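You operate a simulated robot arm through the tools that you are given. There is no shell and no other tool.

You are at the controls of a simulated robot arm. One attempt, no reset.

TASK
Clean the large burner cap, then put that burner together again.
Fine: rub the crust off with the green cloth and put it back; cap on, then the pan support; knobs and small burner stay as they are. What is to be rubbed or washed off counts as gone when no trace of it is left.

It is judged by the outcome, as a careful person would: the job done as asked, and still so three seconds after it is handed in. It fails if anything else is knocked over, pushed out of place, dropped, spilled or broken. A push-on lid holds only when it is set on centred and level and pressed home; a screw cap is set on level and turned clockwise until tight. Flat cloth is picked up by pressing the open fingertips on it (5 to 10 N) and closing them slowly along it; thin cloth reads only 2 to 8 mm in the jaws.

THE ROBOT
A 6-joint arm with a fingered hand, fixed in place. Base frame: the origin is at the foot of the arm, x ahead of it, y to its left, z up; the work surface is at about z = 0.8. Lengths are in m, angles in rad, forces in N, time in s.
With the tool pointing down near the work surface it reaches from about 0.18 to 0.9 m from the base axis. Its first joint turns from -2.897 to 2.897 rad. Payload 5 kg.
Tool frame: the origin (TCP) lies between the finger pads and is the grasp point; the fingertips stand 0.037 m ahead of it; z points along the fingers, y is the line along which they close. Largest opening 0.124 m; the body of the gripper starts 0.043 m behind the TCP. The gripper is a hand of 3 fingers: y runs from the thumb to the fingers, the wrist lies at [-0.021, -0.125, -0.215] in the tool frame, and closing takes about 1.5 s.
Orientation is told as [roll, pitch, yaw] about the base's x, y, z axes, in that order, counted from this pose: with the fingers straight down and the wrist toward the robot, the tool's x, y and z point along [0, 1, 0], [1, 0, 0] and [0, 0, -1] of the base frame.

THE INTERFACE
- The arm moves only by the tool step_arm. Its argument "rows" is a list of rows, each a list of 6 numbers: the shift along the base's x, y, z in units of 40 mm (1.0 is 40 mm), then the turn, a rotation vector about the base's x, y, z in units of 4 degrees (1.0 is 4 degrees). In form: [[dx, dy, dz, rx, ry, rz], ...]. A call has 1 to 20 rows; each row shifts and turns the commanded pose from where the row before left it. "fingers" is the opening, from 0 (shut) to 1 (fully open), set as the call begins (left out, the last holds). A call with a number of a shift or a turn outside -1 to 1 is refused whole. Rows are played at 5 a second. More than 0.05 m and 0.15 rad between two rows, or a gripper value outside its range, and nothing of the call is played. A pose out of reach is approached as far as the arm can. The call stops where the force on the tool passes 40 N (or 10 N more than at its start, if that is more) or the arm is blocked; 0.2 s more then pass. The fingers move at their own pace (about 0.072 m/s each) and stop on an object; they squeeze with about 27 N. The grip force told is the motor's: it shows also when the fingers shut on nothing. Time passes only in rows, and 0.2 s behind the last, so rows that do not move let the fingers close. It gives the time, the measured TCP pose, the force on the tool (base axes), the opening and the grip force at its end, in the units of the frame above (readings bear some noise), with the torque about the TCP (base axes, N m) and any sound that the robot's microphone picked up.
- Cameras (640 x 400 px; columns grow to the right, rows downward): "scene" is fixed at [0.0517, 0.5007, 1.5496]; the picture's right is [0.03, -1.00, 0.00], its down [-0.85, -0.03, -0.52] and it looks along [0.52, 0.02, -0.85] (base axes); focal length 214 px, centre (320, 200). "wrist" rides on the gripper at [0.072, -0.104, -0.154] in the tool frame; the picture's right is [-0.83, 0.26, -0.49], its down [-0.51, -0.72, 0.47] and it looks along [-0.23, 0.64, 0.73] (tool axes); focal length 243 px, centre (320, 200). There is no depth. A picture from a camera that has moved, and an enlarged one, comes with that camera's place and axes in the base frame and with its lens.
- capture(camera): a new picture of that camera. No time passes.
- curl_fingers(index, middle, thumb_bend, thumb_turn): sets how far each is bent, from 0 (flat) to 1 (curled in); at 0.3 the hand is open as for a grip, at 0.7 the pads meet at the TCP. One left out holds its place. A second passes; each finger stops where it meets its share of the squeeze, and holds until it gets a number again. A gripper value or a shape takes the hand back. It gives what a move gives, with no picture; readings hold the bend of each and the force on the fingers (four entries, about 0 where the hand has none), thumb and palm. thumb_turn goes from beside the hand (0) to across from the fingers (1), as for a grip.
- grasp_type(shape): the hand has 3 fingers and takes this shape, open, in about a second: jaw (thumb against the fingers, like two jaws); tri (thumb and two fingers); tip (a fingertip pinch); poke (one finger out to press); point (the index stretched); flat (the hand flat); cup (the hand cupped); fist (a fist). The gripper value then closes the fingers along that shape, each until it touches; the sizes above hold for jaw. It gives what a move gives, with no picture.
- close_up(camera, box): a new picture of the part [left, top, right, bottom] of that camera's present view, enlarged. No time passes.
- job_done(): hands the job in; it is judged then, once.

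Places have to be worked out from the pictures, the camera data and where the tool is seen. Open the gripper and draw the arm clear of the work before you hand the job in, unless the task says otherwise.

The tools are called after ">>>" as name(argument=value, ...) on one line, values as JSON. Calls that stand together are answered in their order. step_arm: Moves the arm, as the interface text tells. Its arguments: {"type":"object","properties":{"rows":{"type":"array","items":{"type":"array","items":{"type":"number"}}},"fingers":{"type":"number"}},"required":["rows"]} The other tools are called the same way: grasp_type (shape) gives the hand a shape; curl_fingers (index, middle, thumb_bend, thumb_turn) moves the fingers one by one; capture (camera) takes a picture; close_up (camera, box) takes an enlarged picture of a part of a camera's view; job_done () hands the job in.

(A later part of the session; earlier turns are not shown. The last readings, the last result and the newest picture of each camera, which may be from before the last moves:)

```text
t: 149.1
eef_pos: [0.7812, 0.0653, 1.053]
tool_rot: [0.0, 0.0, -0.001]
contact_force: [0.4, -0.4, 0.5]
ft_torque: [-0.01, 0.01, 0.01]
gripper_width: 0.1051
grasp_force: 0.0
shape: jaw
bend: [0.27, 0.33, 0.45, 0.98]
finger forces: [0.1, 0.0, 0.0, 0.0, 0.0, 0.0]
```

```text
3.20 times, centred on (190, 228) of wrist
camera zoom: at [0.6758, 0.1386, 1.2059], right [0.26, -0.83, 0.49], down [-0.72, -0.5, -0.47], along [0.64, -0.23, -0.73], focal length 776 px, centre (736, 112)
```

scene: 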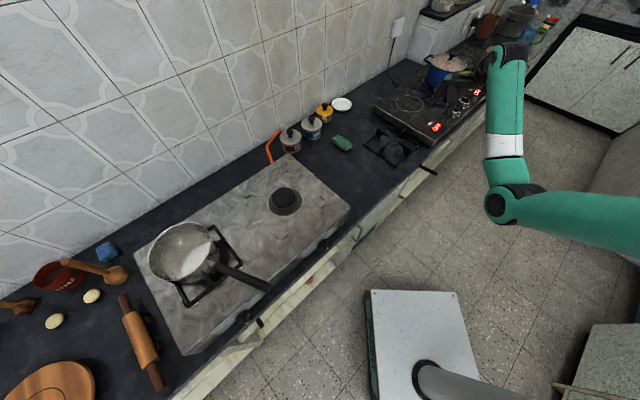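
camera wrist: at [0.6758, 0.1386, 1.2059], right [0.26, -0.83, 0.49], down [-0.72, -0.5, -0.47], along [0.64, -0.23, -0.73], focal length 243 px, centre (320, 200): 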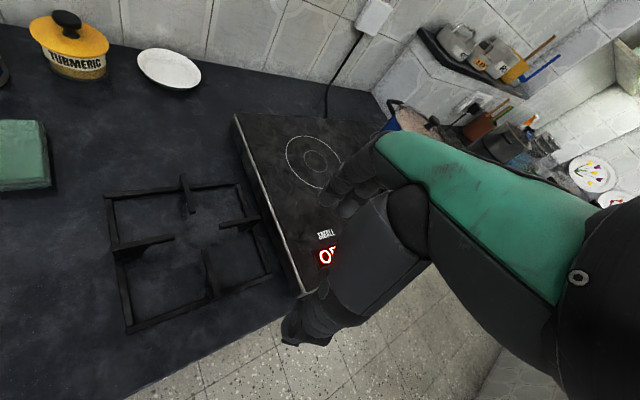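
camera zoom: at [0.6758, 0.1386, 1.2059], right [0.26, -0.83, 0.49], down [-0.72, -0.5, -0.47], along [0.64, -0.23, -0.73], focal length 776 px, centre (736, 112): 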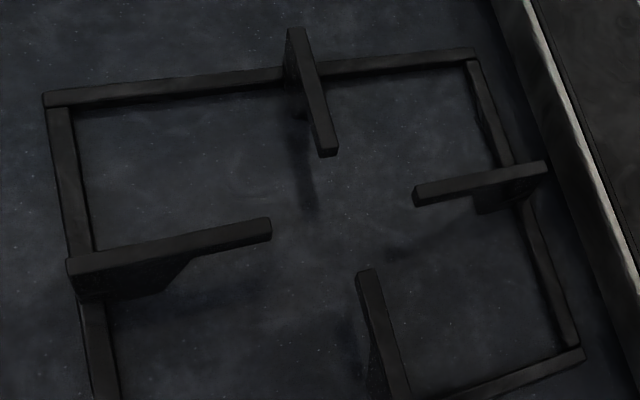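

Each prong is an upright plate (about 10 mm thick, top 45 mm high) with a thin arm reaching in to about 32 mm from the centre; the support's centre works out at (0.8216, 0.1807), square to 45°. I'll grip the front prong across its thickness about 62 mm from the centre, so the fingers clear the cap later; first I go above it at yaw −45° with a 60 mm opening.

>>> step_arm(rows=[[-0.008, 0.148, -0.2, 0, 0, -0.9375], [-0.008, 0.148, -0.2, 0, 0, -0.9375], [-0.008, 0.148, -0.2, 0, 0, -0.9375], [-0.008, 0.148, -0.2, 0, 0, -0.9375], [-0.008, 0.148, -0.2, 0, 0, -0.9375], [-0.008, 0.148, -0.2, 0, 0, -0.9375], [-0.008, 0.148, -0.2, 0, 0, -0.9375], [-0.008, 0.148, -0.2, 0, 0, -0.9375], [-0.008, 0.148, -0.2, 0, 0, -0.9375], [-0.008, 0.148, -0.2, 0, 0, -0.9375], [-0.008, 0.148, -0.2, 0, 0, -0.9375], [-0.008, 0.148, -0.2, 0, 0, -0.9375], [0, 0, 0, 0, 0, 0]], fingers=0.5)

>>> capture(camera="wrist")

>>> close_up(camera="scene", box=[350, 110, 430, 180])

```text
t: 151.9
eef_pos: [0.7776, 0.1381, 0.9564]
tool_rot: [0.001, 0.0, -0.788]
contact_force: [0.4, -0.1, 0.4]
ft_torque: [-0.03, 0.0, 0.01]
gripper_width: 0.0625
grasp_force: 0.1
shape: jaw
bend: [0.74, 0.45, 0.69, 1.0]
finger forces: [0.0, 0.0, 0.0, 0.1, 0.1, 0.0]
```

```text
taken
camera wrist: at [0.7547, 0.2623, 1.1098], right [-0.4, -0.77, 0.49], down [-0.87, 0.15, -0.47], along [0.29, -0.62, -0.73], focal length 243 px, centre (320, 200)
```

wrist: 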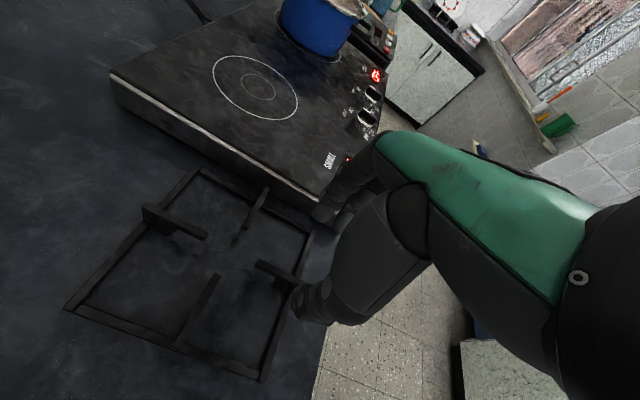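

```text
5.71 times, centred on (390, 145) of scene
camera zoom: at [0.0517, 0.5007, 1.5496], right [0.03, -1.0, 0.0], down [-0.85, -0.03, -0.52], along [0.52, 0.02, -0.85], focal length 1226 px, centre (-80, 514)
```

zoom: 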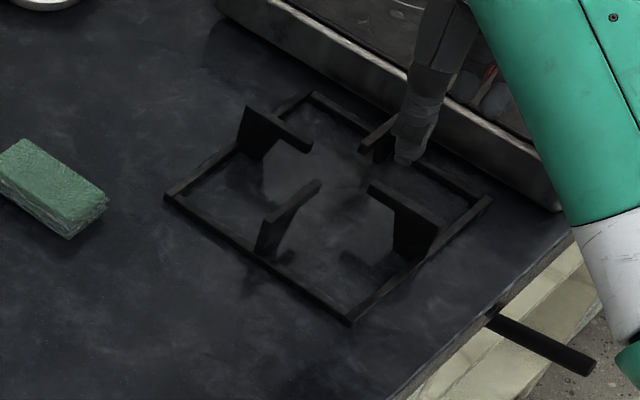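

Both views show the pan support and the front prong well. I enlarge the wrist view to place the prong exactly.

>>> close_up(camera="wrist", box=[55, 160, 345, 390])

>>> close_up(camera="wrist", box=[230, 210, 340, 340])

```text
1.74 times, centred on (200, 275) of wrist
camera zoom: at [0.7547, 0.2623, 1.1098], right [-0.4, -0.77, 0.49], down [-0.87, 0.15, -0.47], along [0.29, -0.62, -0.73], focal length 422 px, centre (529, 70)
```

zoom: 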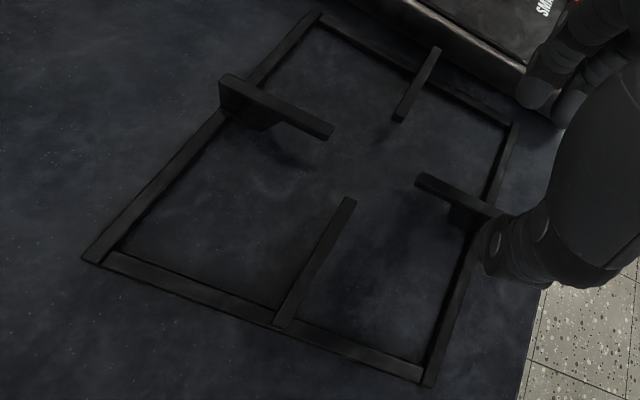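

```text
3.08 times, centred on (285, 275) of wrist
camera zoom: at [0.7547, 0.2623, 1.1098], right [-0.4, -0.77, 0.49], down [-0.87, 0.15, -0.47], along [0.29, -0.62, -0.73], focal length 746 px, centre (428, -31)
```

zoom: 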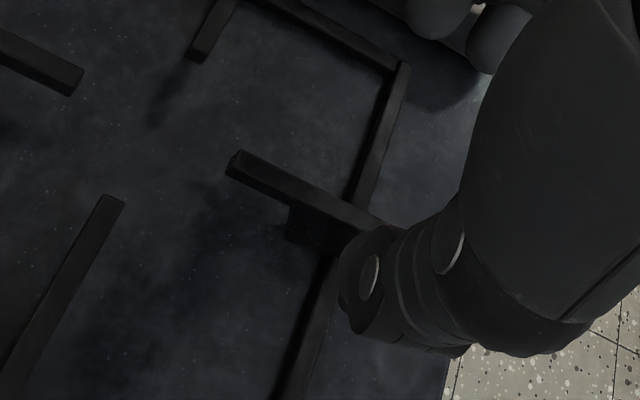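

The prong tips give the support's centre at (0.822, 0.181), turned 45° within about 1°. I'm right above the chosen grip point; I lower until the tips are just below the prong's top and check.

>>> step_arm(rows=[[0, -0.03, -0.5, 0, 0, 0], [0, 0, -0.5, 0, 0, 0], [0, 0, -0.5, 0, 0, 0], [0, 0, -0.45, 0, 0, 0], [0, 0, 0, 0, 0, 0]])

>>> close_up(camera="scene", box=[365, 120, 425, 175])

>>> close_up(camera="wrist", box=[200, 150, 380, 350])

```text
t: 153.1
eef_pos: [0.778, 0.1362, 0.8775]
tool_rot: [0.0, -0.002, -0.788]
contact_force: [-0.7, -0.4, -0.2]
ft_torque: [0.03, -0.01, -0.04]
gripper_width: 0.0625
grasp_force: 0.0
shape: jaw
bend: [0.74, 0.45, 0.69, 1.0]
finger forces: [0.0, 0.1, 0.0, 0.0, 0.1, 0.1]
```

```text
7.27 times, centred on (395, 148) of scene
camera zoom: at [0.0517, 0.5007, 1.5496], right [0.03, -1.0, 0.0], down [-0.85, -0.03, -0.52], along [0.52, 0.02, -0.85], focal length 1560 px, centre (-226, 582)
```

zoom: 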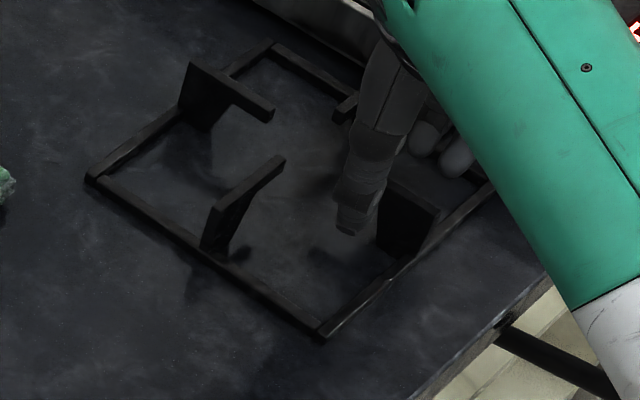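

```text
2.00 times, centred on (290, 250) of wrist
camera zoom: at [0.7546, 0.2619, 1.0315], right [-0.4, -0.77, 0.49], down [-0.87, 0.15, -0.47], along [0.29, -0.62, -0.73], focal length 485 px, centre (380, 100)
```

zoom: 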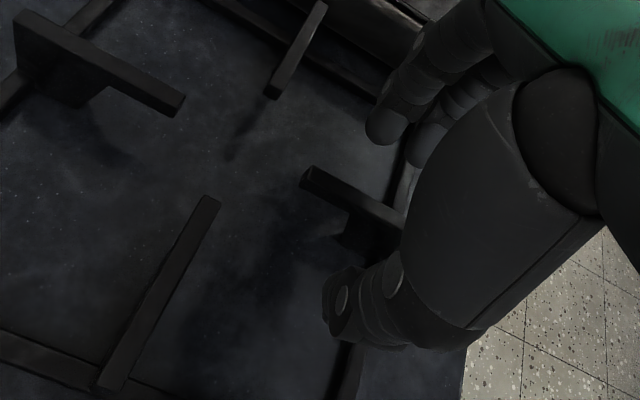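

The finger–thumb line crosses the prong at the intended 62 mm from the centre. I lower the rest, 30 mm, watching the force.

>>> step_arm(rows=[[0, 0, -0.25, 0, 0, 0], [0, 0, -0.2, 0, 0, 0], [0, 0, 0, 0, 0, 0]])

>>> step_arm(rows=[[0, 0, -0.15, 0, 0, 0], [0, 0, -0.13, 0, 0, 0], [0, 0, 0, 0, 0, 0]])

>>> close_up(camera="wrist", box=[200, 150, 380, 350])

>>> close_up(camera="scene", box=[365, 120, 425, 175])

```text
t: 153.9
eef_pos: [0.777, 0.1364, 0.8602]
tool_rot: [0.0, 0.0, -0.787]
contact_force: [0.5, 0.3, 0.3]
ft_torque: [0.02, 0.04, 0.0]
gripper_width: 0.0624
grasp_force: 0.0
shape: jaw
bend: [0.74, 0.45, 0.69, 1.0]
finger forces: [0.0, 0.1, 0.0, 0.0, 0.1, 0.0]
```

```text
t: 154.7
eef_pos: [0.778, 0.1354, 0.8488]
tool_rot: [-0.001, 0.0, -0.786]
contact_force: [-0.4, 0.5, 1.1]
ft_torque: [-0.02, -0.02, -0.01]
gripper_width: 0.0625
grasp_force: 0.1
shape: jaw
bend: [0.74, 0.45, 0.69, 1.0]
finger forces: [0.0, 0.1, 0.0, 0.0, 0.1, 0.0]
```

```text
2.00 times, centred on (290, 250) of wrist
camera zoom: at [0.7544, 0.2611, 1.0025], right [-0.4, -0.77, 0.49], down [-0.87, 0.15, -0.47], along [0.29, -0.62, -0.73], focal length 485 px, centre (380, 100)
```

zoom: 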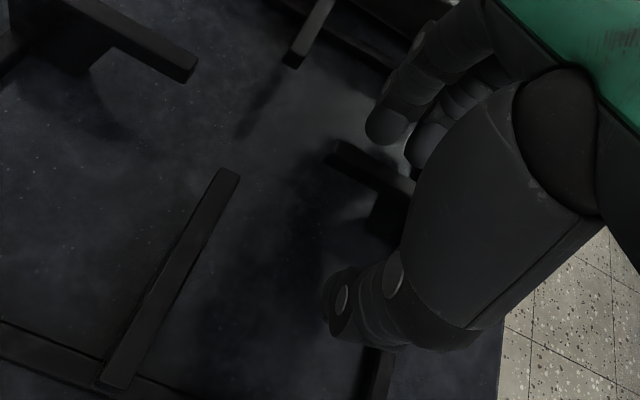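

```text
7.27 times, centred on (395, 148) of scene
camera zoom: at [0.0517, 0.5007, 1.5496], right [0.03, -1.0, 0.0], down [-0.85, -0.03, -0.52], along [0.52, 0.02, -0.85], focal length 1560 px, centre (-226, 582)
```

zoom: 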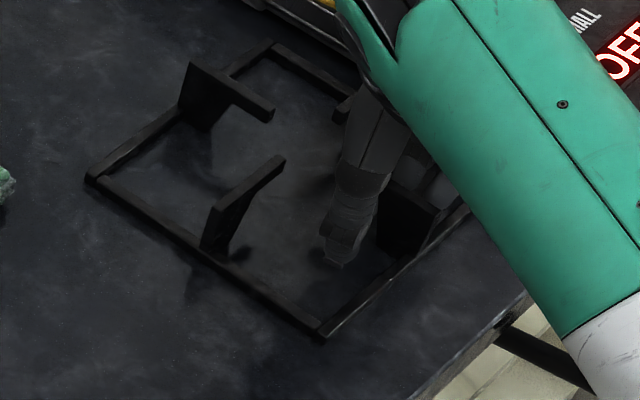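

No contact so far, the prong stands between thumb and fingers. I close on it.

>>> step_arm(rows=[[0, 0, 0, 0, 0, 0], [0, 0, 0, 0, 0, 0], [0, 0, 0, 0, 0, 0], [0, 0, 0, 0, 0, 0], [0, 0, 0, 0, 0, 0], [0, 0, 0, 0, 0, 0], [0, 0, 0, 0, 0, 0], [0, 0, 0, 0, 0, 0]], fingers=0)

>>> close_up(camera="wrist", box=[200, 150, 380, 350])

>>> close_up(camera="scene", box=[365, 120, 425, 175])

```text
t: 156.5
eef_pos: [0.778, 0.1368, 0.8494]
tool_rot: [-0.001, 0.002, -0.787]
contact_force: [-0.3, -0.8, 0.7]
ft_torque: [0.04, 0.13, 0.06]
gripper_width: 0.0023
grasp_force: 26.8
shape: jaw
bend: [0.7, 0.67, 0.71, 1.0]
finger forces: [13.3, 9.3, 0.0, 0.1, 23.0, 0.1]
```

```text
2.00 times, centred on (290, 250) of wrist
camera zoom: at [0.7544, 0.2611, 1.0024], right [-0.4, -0.77, 0.49], down [-0.87, 0.15, -0.47], along [0.29, -0.62, -0.73], focal length 485 px, centre (380, 100)
```

zoom: 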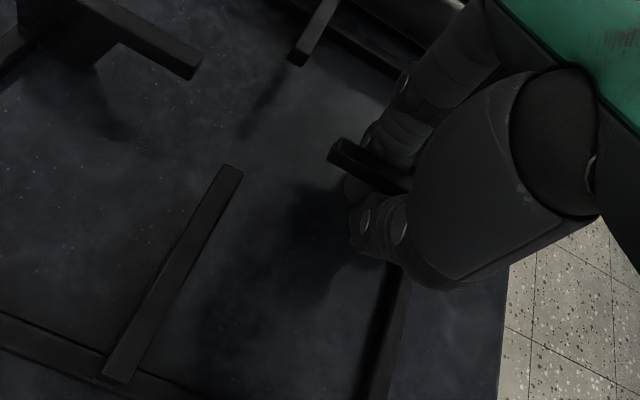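

```text
7.27 times, centred on (395, 148) of scene
camera zoom: at [0.0517, 0.5007, 1.5496], right [0.03, -1.0, 0.0], down [-0.85, -0.03, -0.52], along [0.52, 0.02, -0.85], focal length 1560 px, centre (-226, 582)
```

zoom: 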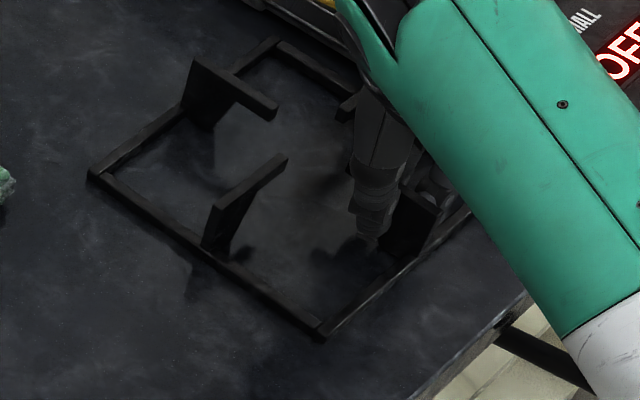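

The prong is gripped (13/9/23 N). I lift just 3–4 mm to feel the weight and see whether the far side droops.

>>> step_arm(rows=[[0, 0, 0.04, 0, 0, 0], [0, 0, 0.04, 0, 0, 0], [0, 0, 0.04, 0, 0, 0], [0, 0, 0, 0, 0, 0]])

>>> close_up(camera="wrist", box=[60, 100, 380, 380])

>>> close_up(camera="scene", box=[365, 120, 425, 175])

```text
t: 157.5
eef_pos: [0.7776, 0.1362, 0.8539]
tool_rot: [0.0, -0.002, -0.786]
contact_force: [-0.3, -0.1, -2.0]
ft_torque: [-0.01, 0.11, 0.04]
gripper_width: 0.0026
grasp_force: 26.7
shape: jaw
bend: [0.7, 0.67, 0.71, 1.0]
finger forces: [13.0, 9.1, 0.1, 0.0, 22.6, 0.0]
```

```text
1.43 times, centred on (220, 240) of wrist
camera zoom: at [0.7542, 0.2612, 1.0075], right [-0.4, -0.77, 0.49], down [-0.87, 0.15, -0.47], along [0.29, -0.62, -0.73], focal length 347 px, centre (463, 143)
```

zoom: 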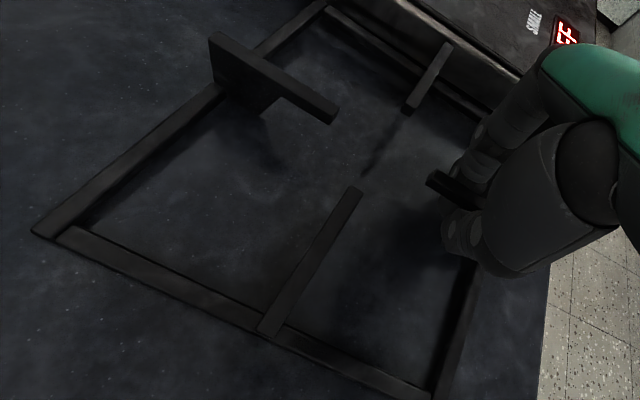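

```text
7.27 times, centred on (395, 148) of scene
camera zoom: at [0.0517, 0.5007, 1.5496], right [0.03, -1.0, 0.0], down [-0.85, -0.03, -0.52], along [0.52, 0.02, -0.85], focal length 1560 px, centre (-226, 582)
```

zoom: 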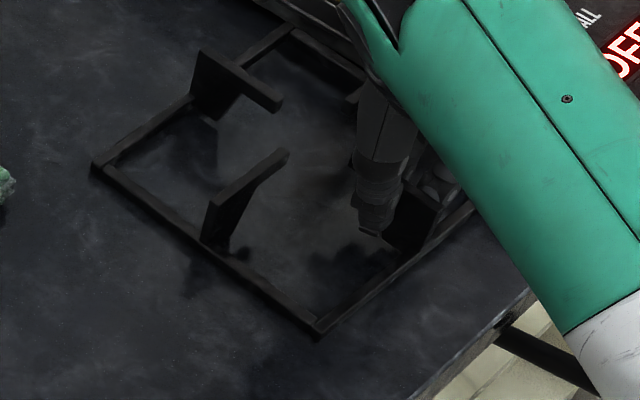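

It lifts lightly (about 2 N). I raise another 15 mm and look whether it hangs level.

>>> step_arm(rows=[[0, 0, 0.1, 0, 0, 0], [0, 0, 0.15, 0, 0, 0], [0, 0, 0.15, 0, 0, 0], [0, 0, 0, 0, 0, 0]])

>>> close_up(camera="scene", box=[355, 110, 425, 175])

>>> capture(camera="wrist")

```text
t: 158.5
eef_pos: [0.7761, 0.1357, 0.8688]
tool_rot: [-0.001, 0.003, -0.786]
contact_force: [-0.6, 0.4, -3.4]
ft_torque: [-0.13, 0.15, 0.07]
gripper_width: 0.0027
grasp_force: 27.1
shape: jaw
bend: [0.7, 0.67, 0.71, 1.0]
finger forces: [13.4, 10.7, 0.0, 0.0, 23.2, 0.1]
```

```text
6.15 times, centred on (390, 142) of scene
camera zoom: at [0.0517, 0.5007, 1.5496], right [0.03, -1.0, 0.0], down [-0.85, -0.03, -0.52], along [0.52, 0.02, -0.85], focal length 1320 px, centre (-111, 554)
```

zoom: 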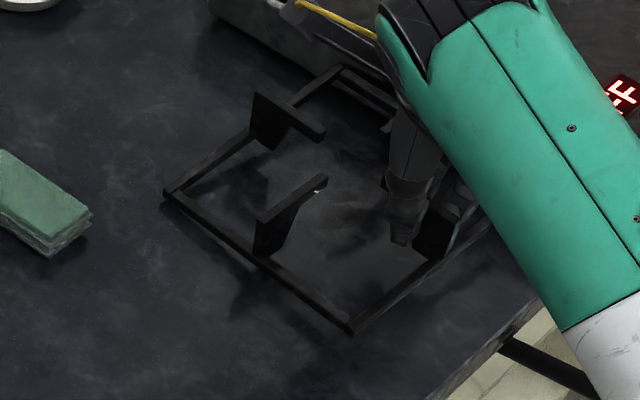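

```text
taken
camera wrist: at [0.7544, 0.261, 1.0233], right [-0.4, -0.77, 0.49], down [-0.87, 0.15, -0.47], along [0.29, -0.62, -0.73], focal length 243 px, centre (320, 200)
```

wrist: 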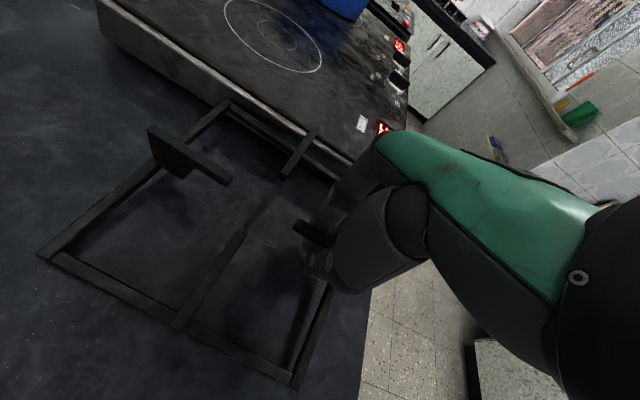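

The support hangs almost level (weight about 3.4 N) and the grip readings are steady. I raise it slowly to a height that clears the stove and the cap.

>>> step_arm(rows=[[0, 0, 0.3, 0, 0, 0], [0, 0, 0.45, 0, 0, 0], [0, 0, 0.5, 0, 0, 0], [0, 0, 0.5, 0, 0, 0], [0, 0, 0.5, 0, 0, 0], [0, 0, 0.5, 0, 0, 0], [0, 0, 0.5, 0, 0, 0], [0, 0, 0.5, 0, 0, 0], [0, 0, 0.4, 0, 0, 0], [0, 0, 0.2, 0, 0, 0], [0, 0, 0, 0, 0, 0]])

>>> close_up(camera="scene", box=[350, 70, 450, 160])

>>> capture(camera="wrist")

```text
t: 160.9
eef_pos: [0.7776, 0.1358, 1.043]
tool_rot: [0.0, 0.0, -0.787]
contact_force: [-0.3, 0.0, -3.0]
ft_torque: [-0.07, 0.17, 0.02]
gripper_width: 0.0024
grasp_force: 26.9
shape: jaw
bend: [0.7, 0.71, 0.71, 1.0]
finger forces: [14.1, 11.2, 0.0, 0.1, 22.3, 0.0]
```

```text
4.44 times, centred on (400, 115) of scene
camera zoom: at [0.0517, 0.5007, 1.5496], right [0.03, -1.0, 0.0], down [-0.85, -0.03, -0.52], along [0.52, 0.02, -0.85], focal length 953 px, centre (-36, 578)
```

zoom: 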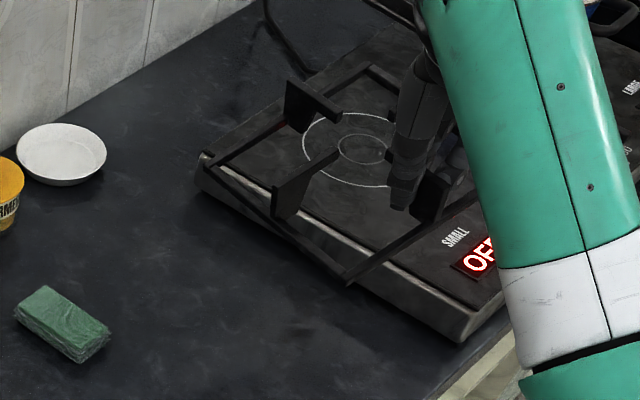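

```text
taken
camera wrist: at [0.7541, 0.2613, 1.1975], right [-0.4, -0.77, 0.49], down [-0.87, 0.15, -0.47], along [0.29, -0.62, -0.73], focal length 243 px, centre (320, 200)
```

wrist: 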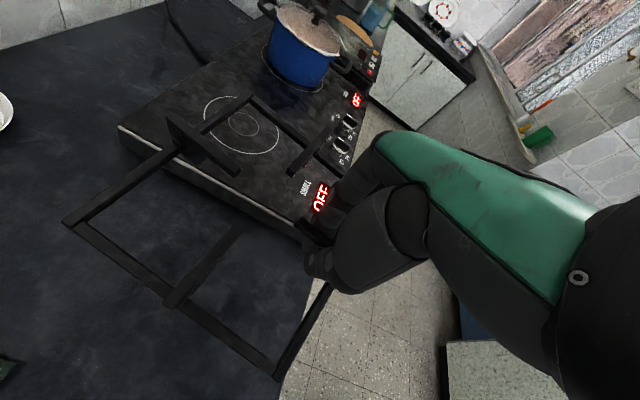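

The support is held but seems to have turned in the grip (roughly 8° about the vertical, perhaps tilted). I enlarge the wrist view to measure its pose in the hand.

>>> close_up(camera="wrist", box=[40, 70, 360, 400])

>>> close_up(camera="scene", box=[365, 75, 425, 125])

```text
1.21 times, centred on (200, 235) of wrist
camera zoom: at [0.7541, 0.2613, 1.1975], right [-0.4, -0.77, 0.49], down [-0.87, 0.15, -0.47], along [0.29, -0.62, -0.73], focal length 294 px, centre (466, 158)
```

zoom: 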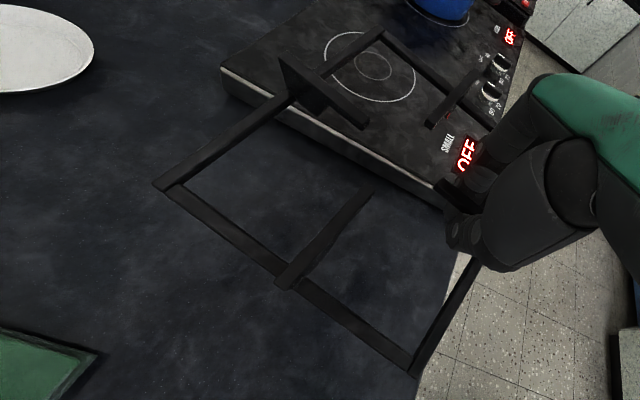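

```text
8.00 times, centred on (395, 100) of scene
camera zoom: at [0.0517, 0.5007, 1.5496], right [0.03, -1.0, 0.0], down [-0.85, -0.03, -0.52], along [0.52, 0.02, -0.85], focal length 1716 px, centre (-280, 1000)
```

zoom: 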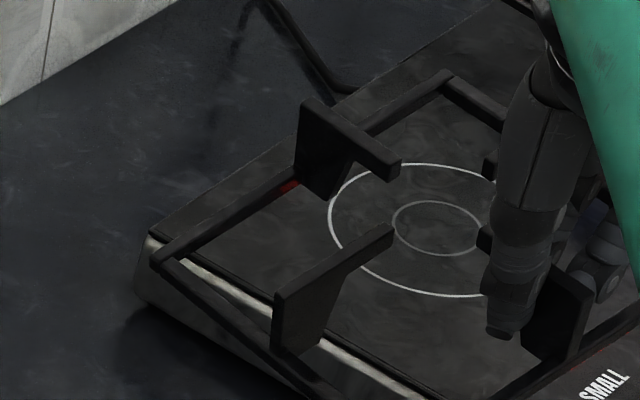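

The point fit says the support sits in the hand rotated about (−0.20, −0.07, +0.19) rad in tool axes (left side low, far side a bit low, 11° clockwise). I counter-rotate the hand by that amount, slowly, here in free air.

>>> step_arm(rows=[[0, 0, 0, 0.544, 0.266, 0.544], [0, 0, 0, 0.544, 0.266, 0.544], [0, 0, 0, 0.544, 0.266, 0.544], [0, 0, 0, 0.544, 0.266, 0.544], [0, 0, 0, 0.544, 0.266, 0.544], [0, 0, 0, 0, 0, 0]])

>>> close_up(camera="scene", box=[350, 70, 450, 160])

>>> close_up(camera="wrist", box=[40, 70, 360, 400])

```text
t: 162.3
eef_pos: [0.7783, 0.1366, 1.0443]
tool_rot: [0.087, 0.192, -0.589]
contact_force: [-0.1, 0.3, -3.0]
ft_torque: [-0.16, 0.09, -0.02]
gripper_width: 0.0026
grasp_force: 27.4
shape: jaw
bend: [0.7, 0.71, 0.71, 1.0]
finger forces: [14.4, 10.9, 0.1, 0.0, 22.1, 0.0]
```

```text
4.44 times, centred on (400, 115) of scene
camera zoom: at [0.0517, 0.5007, 1.5496], right [0.03, -1.0, 0.0], down [-0.85, -0.03, -0.52], along [0.52, 0.02, -0.85], focal length 953 px, centre (-36, 578)
```

zoom: 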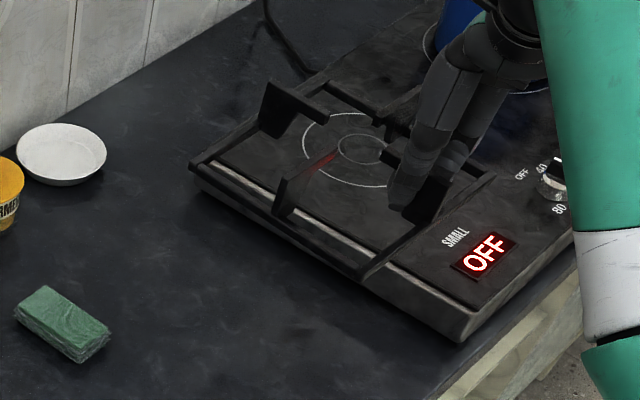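

```text
1.21 times, centred on (200, 235) of wrist
camera zoom: at [0.7495, 0.2249, 1.2203], right [-0.2, -0.91, 0.36], down [-0.93, 0.06, -0.37], along [0.31, -0.41, -0.86], focal length 294 px, centre (466, 158)
```

zoom: 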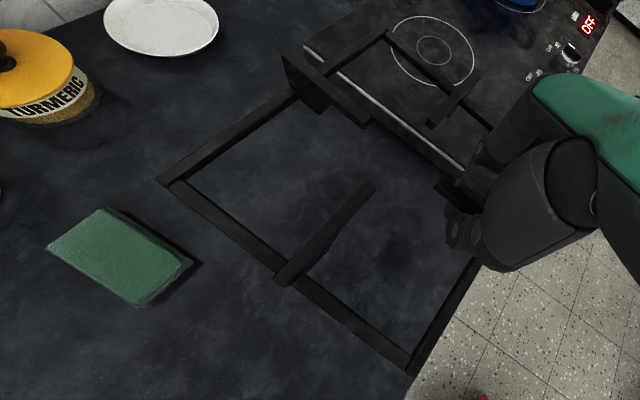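

The support now looks level and square to the counter in the scene view, and the grip is unchanged. I carry it over toward the burner in two smooth calls at this height.

>>> step_arm(rows=[[-0.3, 0.34, 0, 0, 0, 0], [-0.45, 0.515, 0, 0, 0, 0], [-0.45, 0.515, 0, 0, 0, 0], [-0.45, 0.515, 0, 0, 0, 0], [-0.45, 0.515, 0, 0, 0, 0], [-0.45, 0.515, 0, 0, 0, 0], [-0.45, 0.515, 0, 0, 0, 0], [-0.45, 0.515, 0, 0, 0, 0], [-0.45, 0.515, 0, 0, 0, 0], [-0.45, 0.515, 0, 0, 0, 0], [-0.45, 0.515, 0, 0, 0, 0], [-0.3, 0.34, 0, 0, 0, 0], [0, 0, 0, 0, 0, 0]])

>>> capture(camera="scene")

>>> capture(camera="wrist")

```text
t: 165.1
eef_pos: [0.575, 0.3696, 1.0413]
tool_rot: [0.091, 0.191, -0.587]
contact_force: [-1.1, 0.6, -2.9]
ft_torque: [-0.13, 0.12, -0.02]
gripper_width: 0.0027
grasp_force: 26.6
shape: jaw
bend: [0.7, 0.71, 0.71, 1.0]
finger forces: [14.8, 11.3, 0.0, 0.1, 22.0, 0.1]
```

```text
taken
```

scene: 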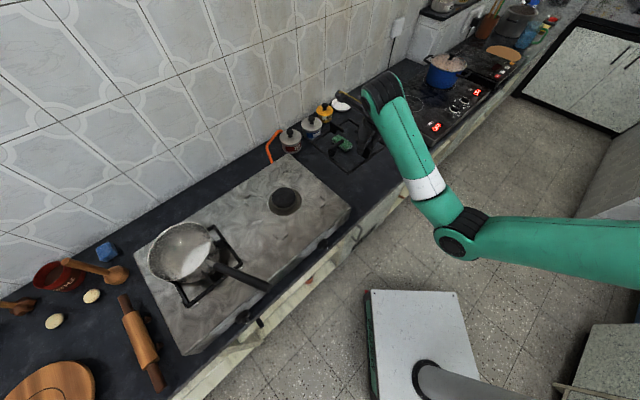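

```text
taken
camera wrist: at [0.5461, 0.4586, 1.218], right [-0.2, -0.91, 0.36], down [-0.93, 0.06, -0.37], along [0.32, -0.41, -0.86], focal length 243 px, centre (320, 200)
```

wrist: 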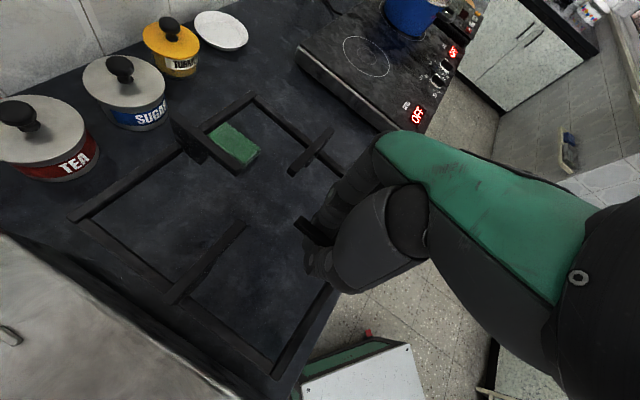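

Still steady. I continue the carry to above the burner.

>>> step_arm(rows=[[-0.3, 0.345, 0, 0, 0, 0], [-0.45, 0.52, 0, 0, 0, 0], [-0.45, 0.52, 0, 0, 0, 0], [-0.45, 0.52, 0, 0, 0, 0], [-0.45, 0.52, 0, 0, 0, 0], [-0.45, 0.52, 0, 0, 0, 0], [-0.45, 0.52, 0, 0, 0, 0], [-0.45, 0.52, 0, 0, 0, 0], [-0.45, 0.52, 0, 0, 0, 0], [-0.45, 0.52, 0, 0, 0, 0], [-0.4, 0.46, 0, 0, 0, 0], [0, 0, 0, 0, 0, 0], [0, 0, 0, 0, 0, 0]])

>>> close_up(camera="scene", box=[230, 140, 350, 260])

>>> capture(camera="wrist")

```text
t: 167.9
eef_pos: [0.3992, 0.5976, 1.0218]
tool_rot: [0.09, 0.192, -0.588]
contact_force: [0.8, -0.1, -3.2]
ft_torque: [-0.13, 0.11, 0.03]
gripper_width: 0.0023
grasp_force: 26.7
shape: jaw
bend: [0.7, 0.71, 0.71, 1.0]
finger forces: [15.4, 11.6, 0.0, 0.1, 21.8, 0.1]
out of reach, approached as far as the arm can: row 1, 2, 3, 4, 5, 6
```

```text
3.33 times, centred on (290, 200) of scene
camera zoom: at [0.0517, 0.5007, 1.5496], right [0.03, -1.0, 0.0], down [-0.85, -0.03, -0.52], along [0.52, 0.02, -0.85], focal length 715 px, centre (420, 200)
```

zoom: 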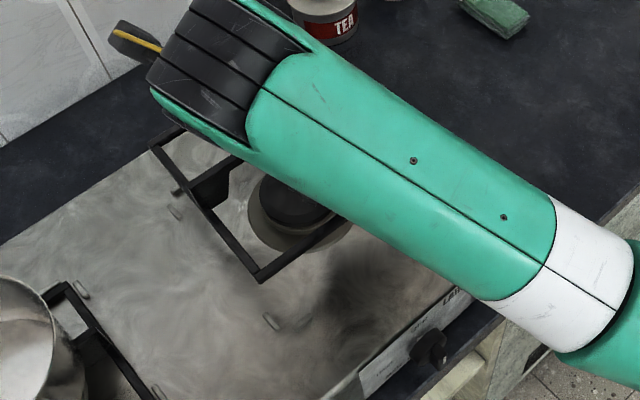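

```text
taken
camera wrist: at [0.3711, 0.6859, 1.1981], right [-0.2, -0.91, 0.36], down [-0.93, 0.06, -0.37], along [0.31, -0.41, -0.86], focal length 243 px, centre (320, 200)
```

wrist: 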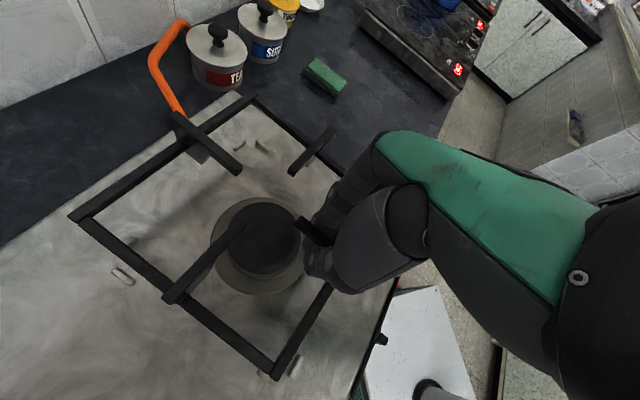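

The support is now over the burner and the wrist camera sees the pegs, cap and all prongs. The prong tips' centre is at about (0.442, 0.644) and the burner axis at (0.4285, 0.6334), so I shift by (−14, −11) mm and enlarge the view.

>>> step_arm(rows=[[-0.17, -0.14, 0, 0, 0, 0], [-0.17, -0.14, 0, 0, 0, 0], [0, 0, 0, 0, 0, 0]])

>>> close_up(camera="wrist", box=[50, 80, 210, 240])

>>> close_up(camera="wrist", box=[200, 80, 360, 240])

>>> close_up(camera="wrist", box=[50, 220, 210, 380])

>>> close_up(camera="wrist", box=[190, 220, 350, 390])

```text
t: 168.7
eef_pos: [0.391, 0.5912, 1.0131]
tool_rot: [0.089, 0.192, -0.586]
contact_force: [0.3, 0.4, -2.0]
ft_torque: [-0.12, 0.11, 0.04]
gripper_width: 0.0025
grasp_force: 26.8
shape: jaw
bend: [0.7, 0.71, 0.71, 1.0]
finger forces: [15.5, 11.4, 0.0, 0.1, 21.9, 0.0]
out of reach, approached as far as the arm can: row 1, 2
```

```text
2.50 times, centred on (130, 160) of wrist
camera zoom: at [0.363, 0.6805, 1.1903], right [-0.2, -0.91, 0.36], down [-0.93, 0.06, -0.37], along [0.31, -0.41, -0.86], focal length 606 px, centre (795, 300)
```

zoom: 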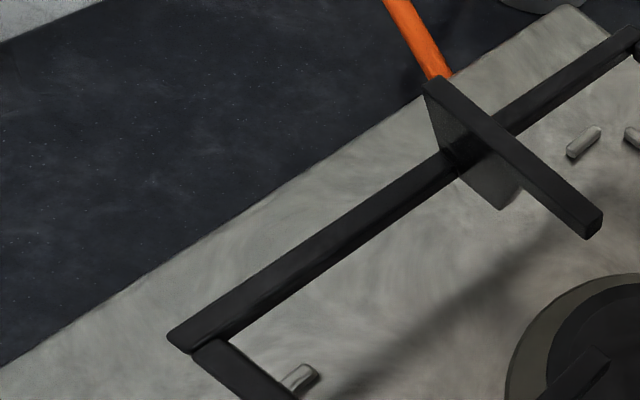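

```text
2.50 times, centred on (280, 160) of wrist
camera zoom: at [0.363, 0.6805, 1.1903], right [-0.2, -0.91, 0.36], down [-0.93, 0.06, -0.37], along [0.31, -0.41, -0.86], focal length 606 px, centre (420, 300)
```

zoom: 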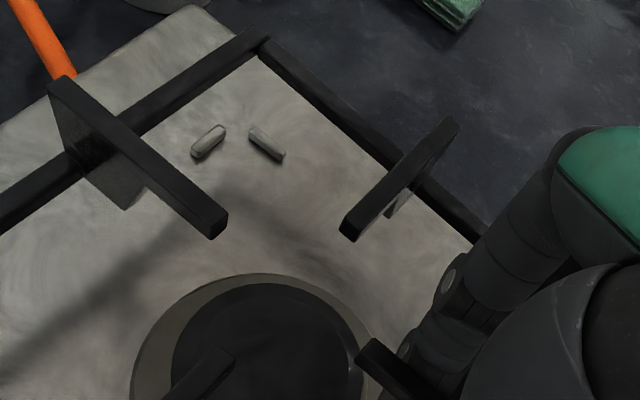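

```text
2.50 times, centred on (130, 300) of wrist
camera zoom: at [0.363, 0.6805, 1.1903], right [-0.2, -0.91, 0.36], down [-0.93, 0.06, -0.37], along [0.31, -0.41, -0.86], focal length 606 px, centre (795, -50)
```

zoom: 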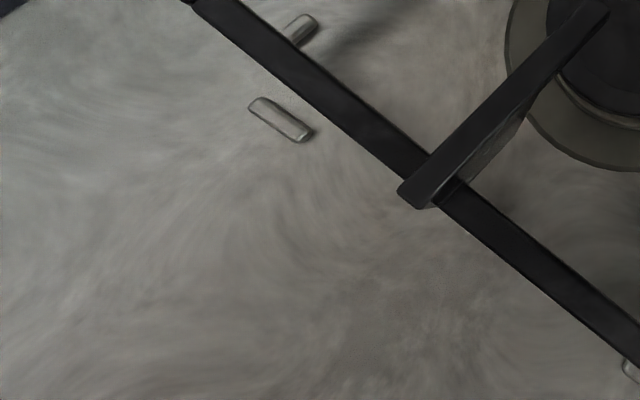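

```text
2.35 times, centred on (270, 305) of wrist
camera zoom: at [0.363, 0.6805, 1.1903], right [-0.2, -0.91, 0.36], down [-0.93, 0.06, -0.37], along [0.31, -0.41, -0.86], focal length 571 px, centre (438, -47)
```

zoom: 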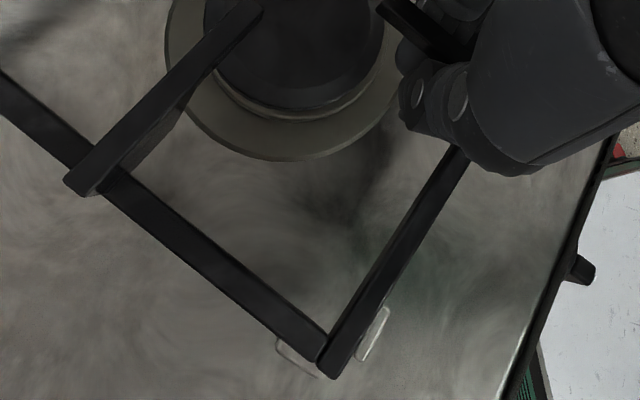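

Fits from this view: support centre (0.438, 0.638), about 3° clockwise and tilted roughly 1.5°; peg square centre (0.4293, 0.6322). The arm is at a reach boundary that eases lower down, so I go down 15 mm while turning +3° and levelling.

>>> step_arm(rows=[[0, 0, -0.12, 0.04, 0.12, 0.26], [-0.05, -0.06, -0.12, 0.04, 0.12, 0.26], [-0.05, -0.06, -0.12, 0.04, 0.13, 0.26], [-0.05, -0.08, 0, 0, 0, 0], [0, 0, 0, 0, 0, 0]])

>>> capture(camera="wrist")

>>> close_up(camera="scene", box=[235, 150, 345, 250])

```text
t: 169.9
eef_pos: [0.3861, 0.584, 1.0005]
tool_rot: [0.084, 0.219, -0.537]
contact_force: [0.8, 0.3, -3.0]
ft_torque: [-0.13, 0.1, -0.01]
gripper_width: 0.0028
grasp_force: 26.5
shape: jaw
bend: [0.7, 0.71, 0.71, 1.0]
finger forces: [15.5, 11.4, 0.0, 0.0, 21.9, 0.0]
```

```text
taken
camera wrist: at [0.3574, 0.6697, 1.1772], right [-0.14, -0.92, 0.36], down [-0.94, 0.01, -0.34], along [0.31, -0.38, -0.87], focal length 243 px, centre (320, 200)
```

wrist: 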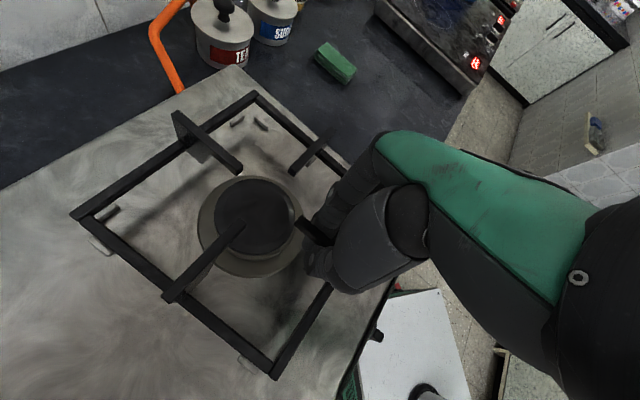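

```text
4.00 times, centred on (290, 200) of scene
camera zoom: at [0.0517, 0.5007, 1.5496], right [0.03, -1.0, 0.0], down [-0.85, -0.03, -0.52], along [0.52, 0.02, -0.85], focal length 858 px, centre (440, 200)
```

zoom: 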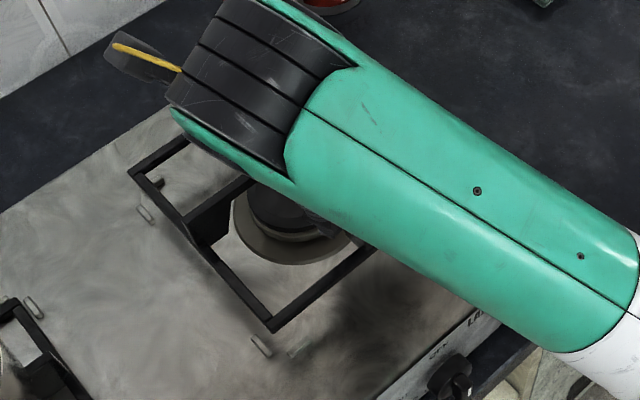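

Reachable now. I lower another 25 mm so the frame is about 1 cm above the pegs, then measure again.

>>> step_arm(rows=[[0, 0, -0.2, 0, 0, 0], [0, 0, -0.2, 0, 0, 0], [0, 0, -0.2, 0, 0, 0], [0, 0, 0, 0, 0, 0]])

>>> close_up(camera="wrist", box=[50, 60, 210, 220])

>>> close_up(camera="wrist", box=[200, 60, 360, 220])

>>> close_up(camera="wrist", box=[50, 200, 210, 360])

>>> close_up(camera="wrist", box=[190, 220, 350, 390])

```text
t: 170.9
eef_pos: [0.3845, 0.5844, 0.9764]
tool_rot: [0.083, 0.218, -0.535]
contact_force: [-0.6, 0.1, -2.4]
ft_torque: [-0.11, 0.09, -0.02]
gripper_width: 0.0025
grasp_force: 27.0
shape: jaw
bend: [0.7, 0.71, 0.71, 1.0]
finger forces: [15.6, 11.4, 0.0, 0.0, 21.9, 0.1]
```

```text
2.50 times, centred on (130, 140) of wrist
camera zoom: at [0.3573, 0.6693, 1.1533], right [-0.14, -0.92, 0.36], down [-0.94, 0.01, -0.34], along [0.31, -0.38, -0.87], focal length 606 px, centre (795, 350)
```

zoom: 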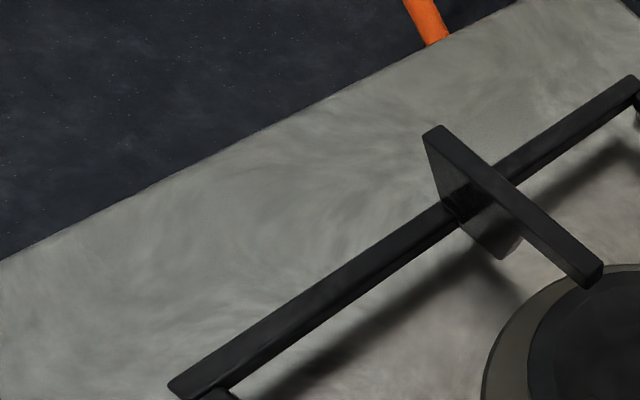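

```text
2.50 times, centred on (280, 140) of wrist
camera zoom: at [0.3573, 0.6693, 1.1533], right [-0.14, -0.92, 0.36], down [-0.94, 0.01, -0.34], along [0.31, -0.38, -0.87], focal length 606 px, centre (420, 350)
```

zoom: 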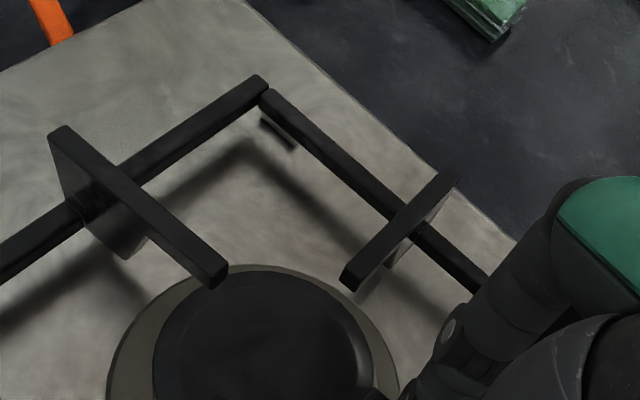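

```text
2.50 times, centred on (130, 280) of wrist
camera zoom: at [0.3573, 0.6693, 1.1533], right [-0.14, -0.92, 0.36], down [-0.94, 0.01, -0.34], along [0.31, -0.38, -0.87], focal length 606 px, centre (795, 0)
```

zoom: 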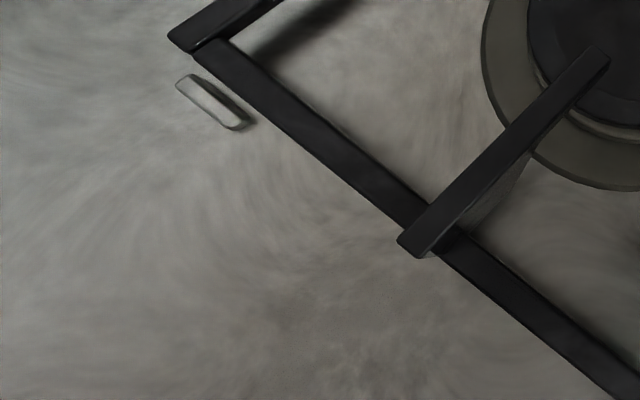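

```text
2.35 times, centred on (270, 305) of wrist
camera zoom: at [0.3573, 0.6693, 1.1533], right [-0.14, -0.92, 0.36], down [-0.94, 0.01, -0.34], along [0.31, -0.38, -0.87], focal length 571 px, centre (438, -47)
```

zoom: 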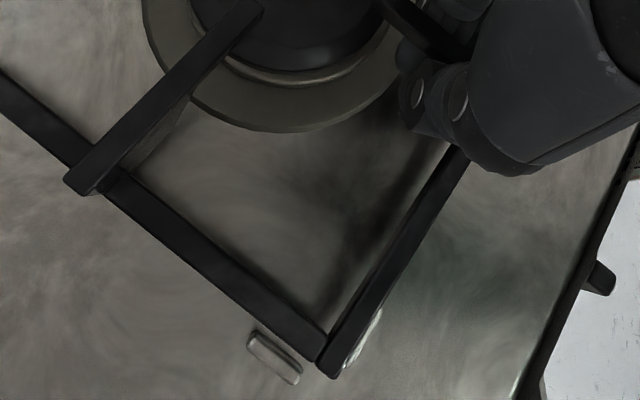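

Now the support's centre fits to (0.4289, 0.6324), within about 2 mm and 0.5° of the peg square, and it is level; the pegs leave roughly 6 mm of play per side. I make a small correction and lower 16 mm.

>>> step_arm(rows=[[-0.025, 0.005, -0.1, 0, 0, 0.1], [0, 0, -0.15, 0, 0, 0], [0, 0, -0.15, 0, 0, 0], [0, 0, 0, 0, 0, 0]])

>>> capture(camera="wrist")

>>> close_up(camera="wrist", box=[50, 180, 250, 390])

>>> close_up(camera="wrist", box=[180, 60, 360, 220])

```text
t: 171.9
eef_pos: [0.386, 0.5851, 0.9591]
tool_rot: [0.082, 0.217, -0.53]
contact_force: [-0.4, 0.1, -3.1]
ft_torque: [-0.05, 0.09, -0.01]
gripper_width: 0.0022
grasp_force: 26.7
shape: jaw
bend: [0.7, 0.71, 0.71, 1.0]
finger forces: [15.4, 10.7, 0.0, 0.0, 21.8, 0.0]
```

```text
taken
camera wrist: at [0.3557, 0.6695, 1.1369], right [-0.14, -0.92, 0.36], down [-0.94, 0.01, -0.34], along [0.31, -0.38, -0.87], focal length 243 px, centre (320, 200)
```

wrist: 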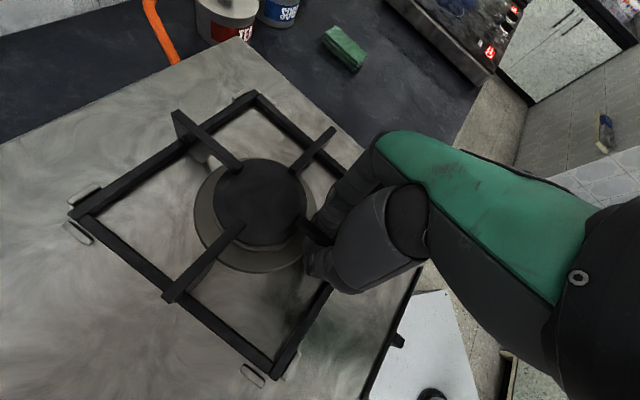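

```text
1.90 times, centred on (150, 285) of wrist
camera zoom: at [0.3557, 0.6695, 1.1369], right [-0.14, -0.92, 0.36], down [-0.94, 0.01, -0.34], along [0.31, -0.38, -0.87], focal length 462 px, centre (644, 38)
```

zoom: 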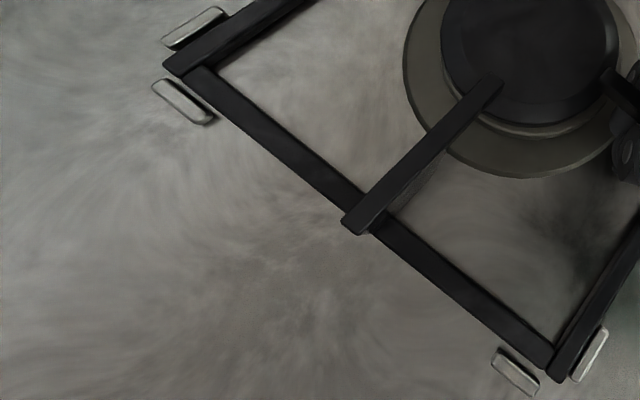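

```text
2.50 times, centred on (270, 140) of wrist
camera zoom: at [0.3557, 0.6695, 1.1369], right [-0.14, -0.92, 0.36], down [-0.94, 0.01, -0.34], along [0.31, -0.38, -0.87], focal length 606 px, centre (445, 350)
```

zoom: 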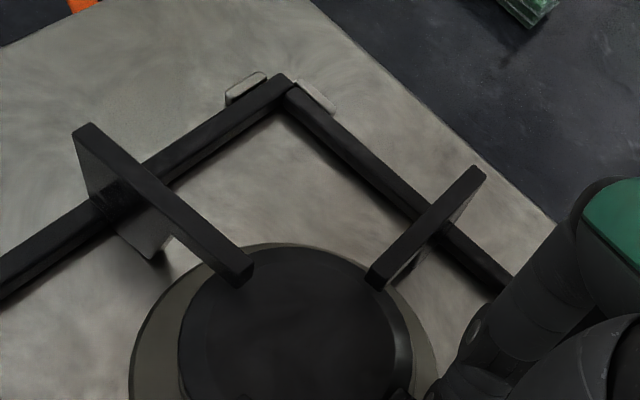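

The frame now nests visibly inside the pegs at the left, front and back corners. I lower the last millimetres in small steps, watching the force.

>>> step_arm(rows=[[0, 0, -0.04, 0, 0, 0], [0, 0, -0.04, 0, 0, 0], [0, 0, 0, 0, 0, 0]])

>>> step_arm(rows=[[0, 0, -0.035, 0, 0, 0], [0, 0, -0.03, 0, 0, 0], [0, 0, 0, 0, 0, 0]])

```text
t: 172.7
eef_pos: [0.3851, 0.584, 0.9588]
tool_rot: [0.085, 0.217, -0.526]
contact_force: [-0.9, -2.9, 13.1]
ft_torque: [-0.12, 0.16, 0.05]
gripper_width: 0.0028
grasp_force: 27.2
shape: jaw
bend: [0.7, 0.71, 0.71, 1.0]
finger forces: [13.4, 13.6, 0.1, 0.1, 24.4, 0.0]
```

```text
t: 173.5
eef_pos: [0.3857, 0.5841, 0.9549]
tool_rot: [0.085, 0.219, -0.528]
contact_force: [1.1, -1.4, 28.6]
ft_torque: [-0.04, 0.17, 0.01]
gripper_width: 0.0035
grasp_force: 26.7
shape: jaw
bend: [0.71, 0.72, 0.72, 1.0]
finger forces: [13.5, 14.6, 0.0, 0.0, 26.6, 0.1]
```

Contact now carries 28 N. I look at how the frame sits before going on.

>>> close_up(camera="wrist", box=[50, 180, 250, 390])

>>> close_up(camera="wrist", box=[180, 60, 360, 220])

>>> close_up(camera="scene", box=[240, 160, 340, 250])

```text
1.90 times, centred on (150, 285) of wrist
camera zoom: at [0.3558, 0.6693, 1.1339], right [-0.14, -0.93, 0.35], down [-0.94, 0.01, -0.34], along [0.32, -0.38, -0.87], focal length 462 px, centre (644, 38)
```

zoom: 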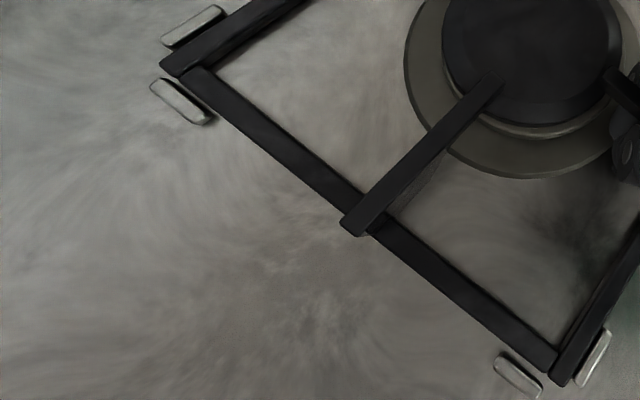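

```text
2.50 times, centred on (270, 140) of wrist
camera zoom: at [0.3558, 0.6693, 1.1339], right [-0.14, -0.93, 0.35], down [-0.94, 0.01, -0.34], along [0.32, -0.38, -0.87], focal length 606 px, centre (445, 350)
```

zoom: 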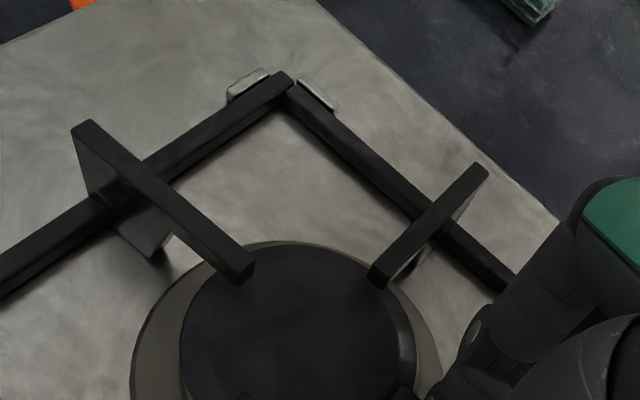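

```text
4.44 times, centred on (290, 205) of scene
camera zoom: at [0.0517, 0.5007, 1.5496], right [0.03, -1.0, 0.0], down [-0.85, -0.03, -0.52], along [0.52, 0.02, -0.85], focal length 953 px, centre (453, 178)
```

zoom: 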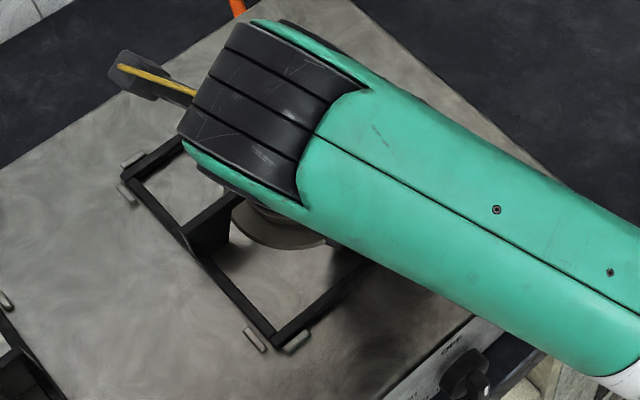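

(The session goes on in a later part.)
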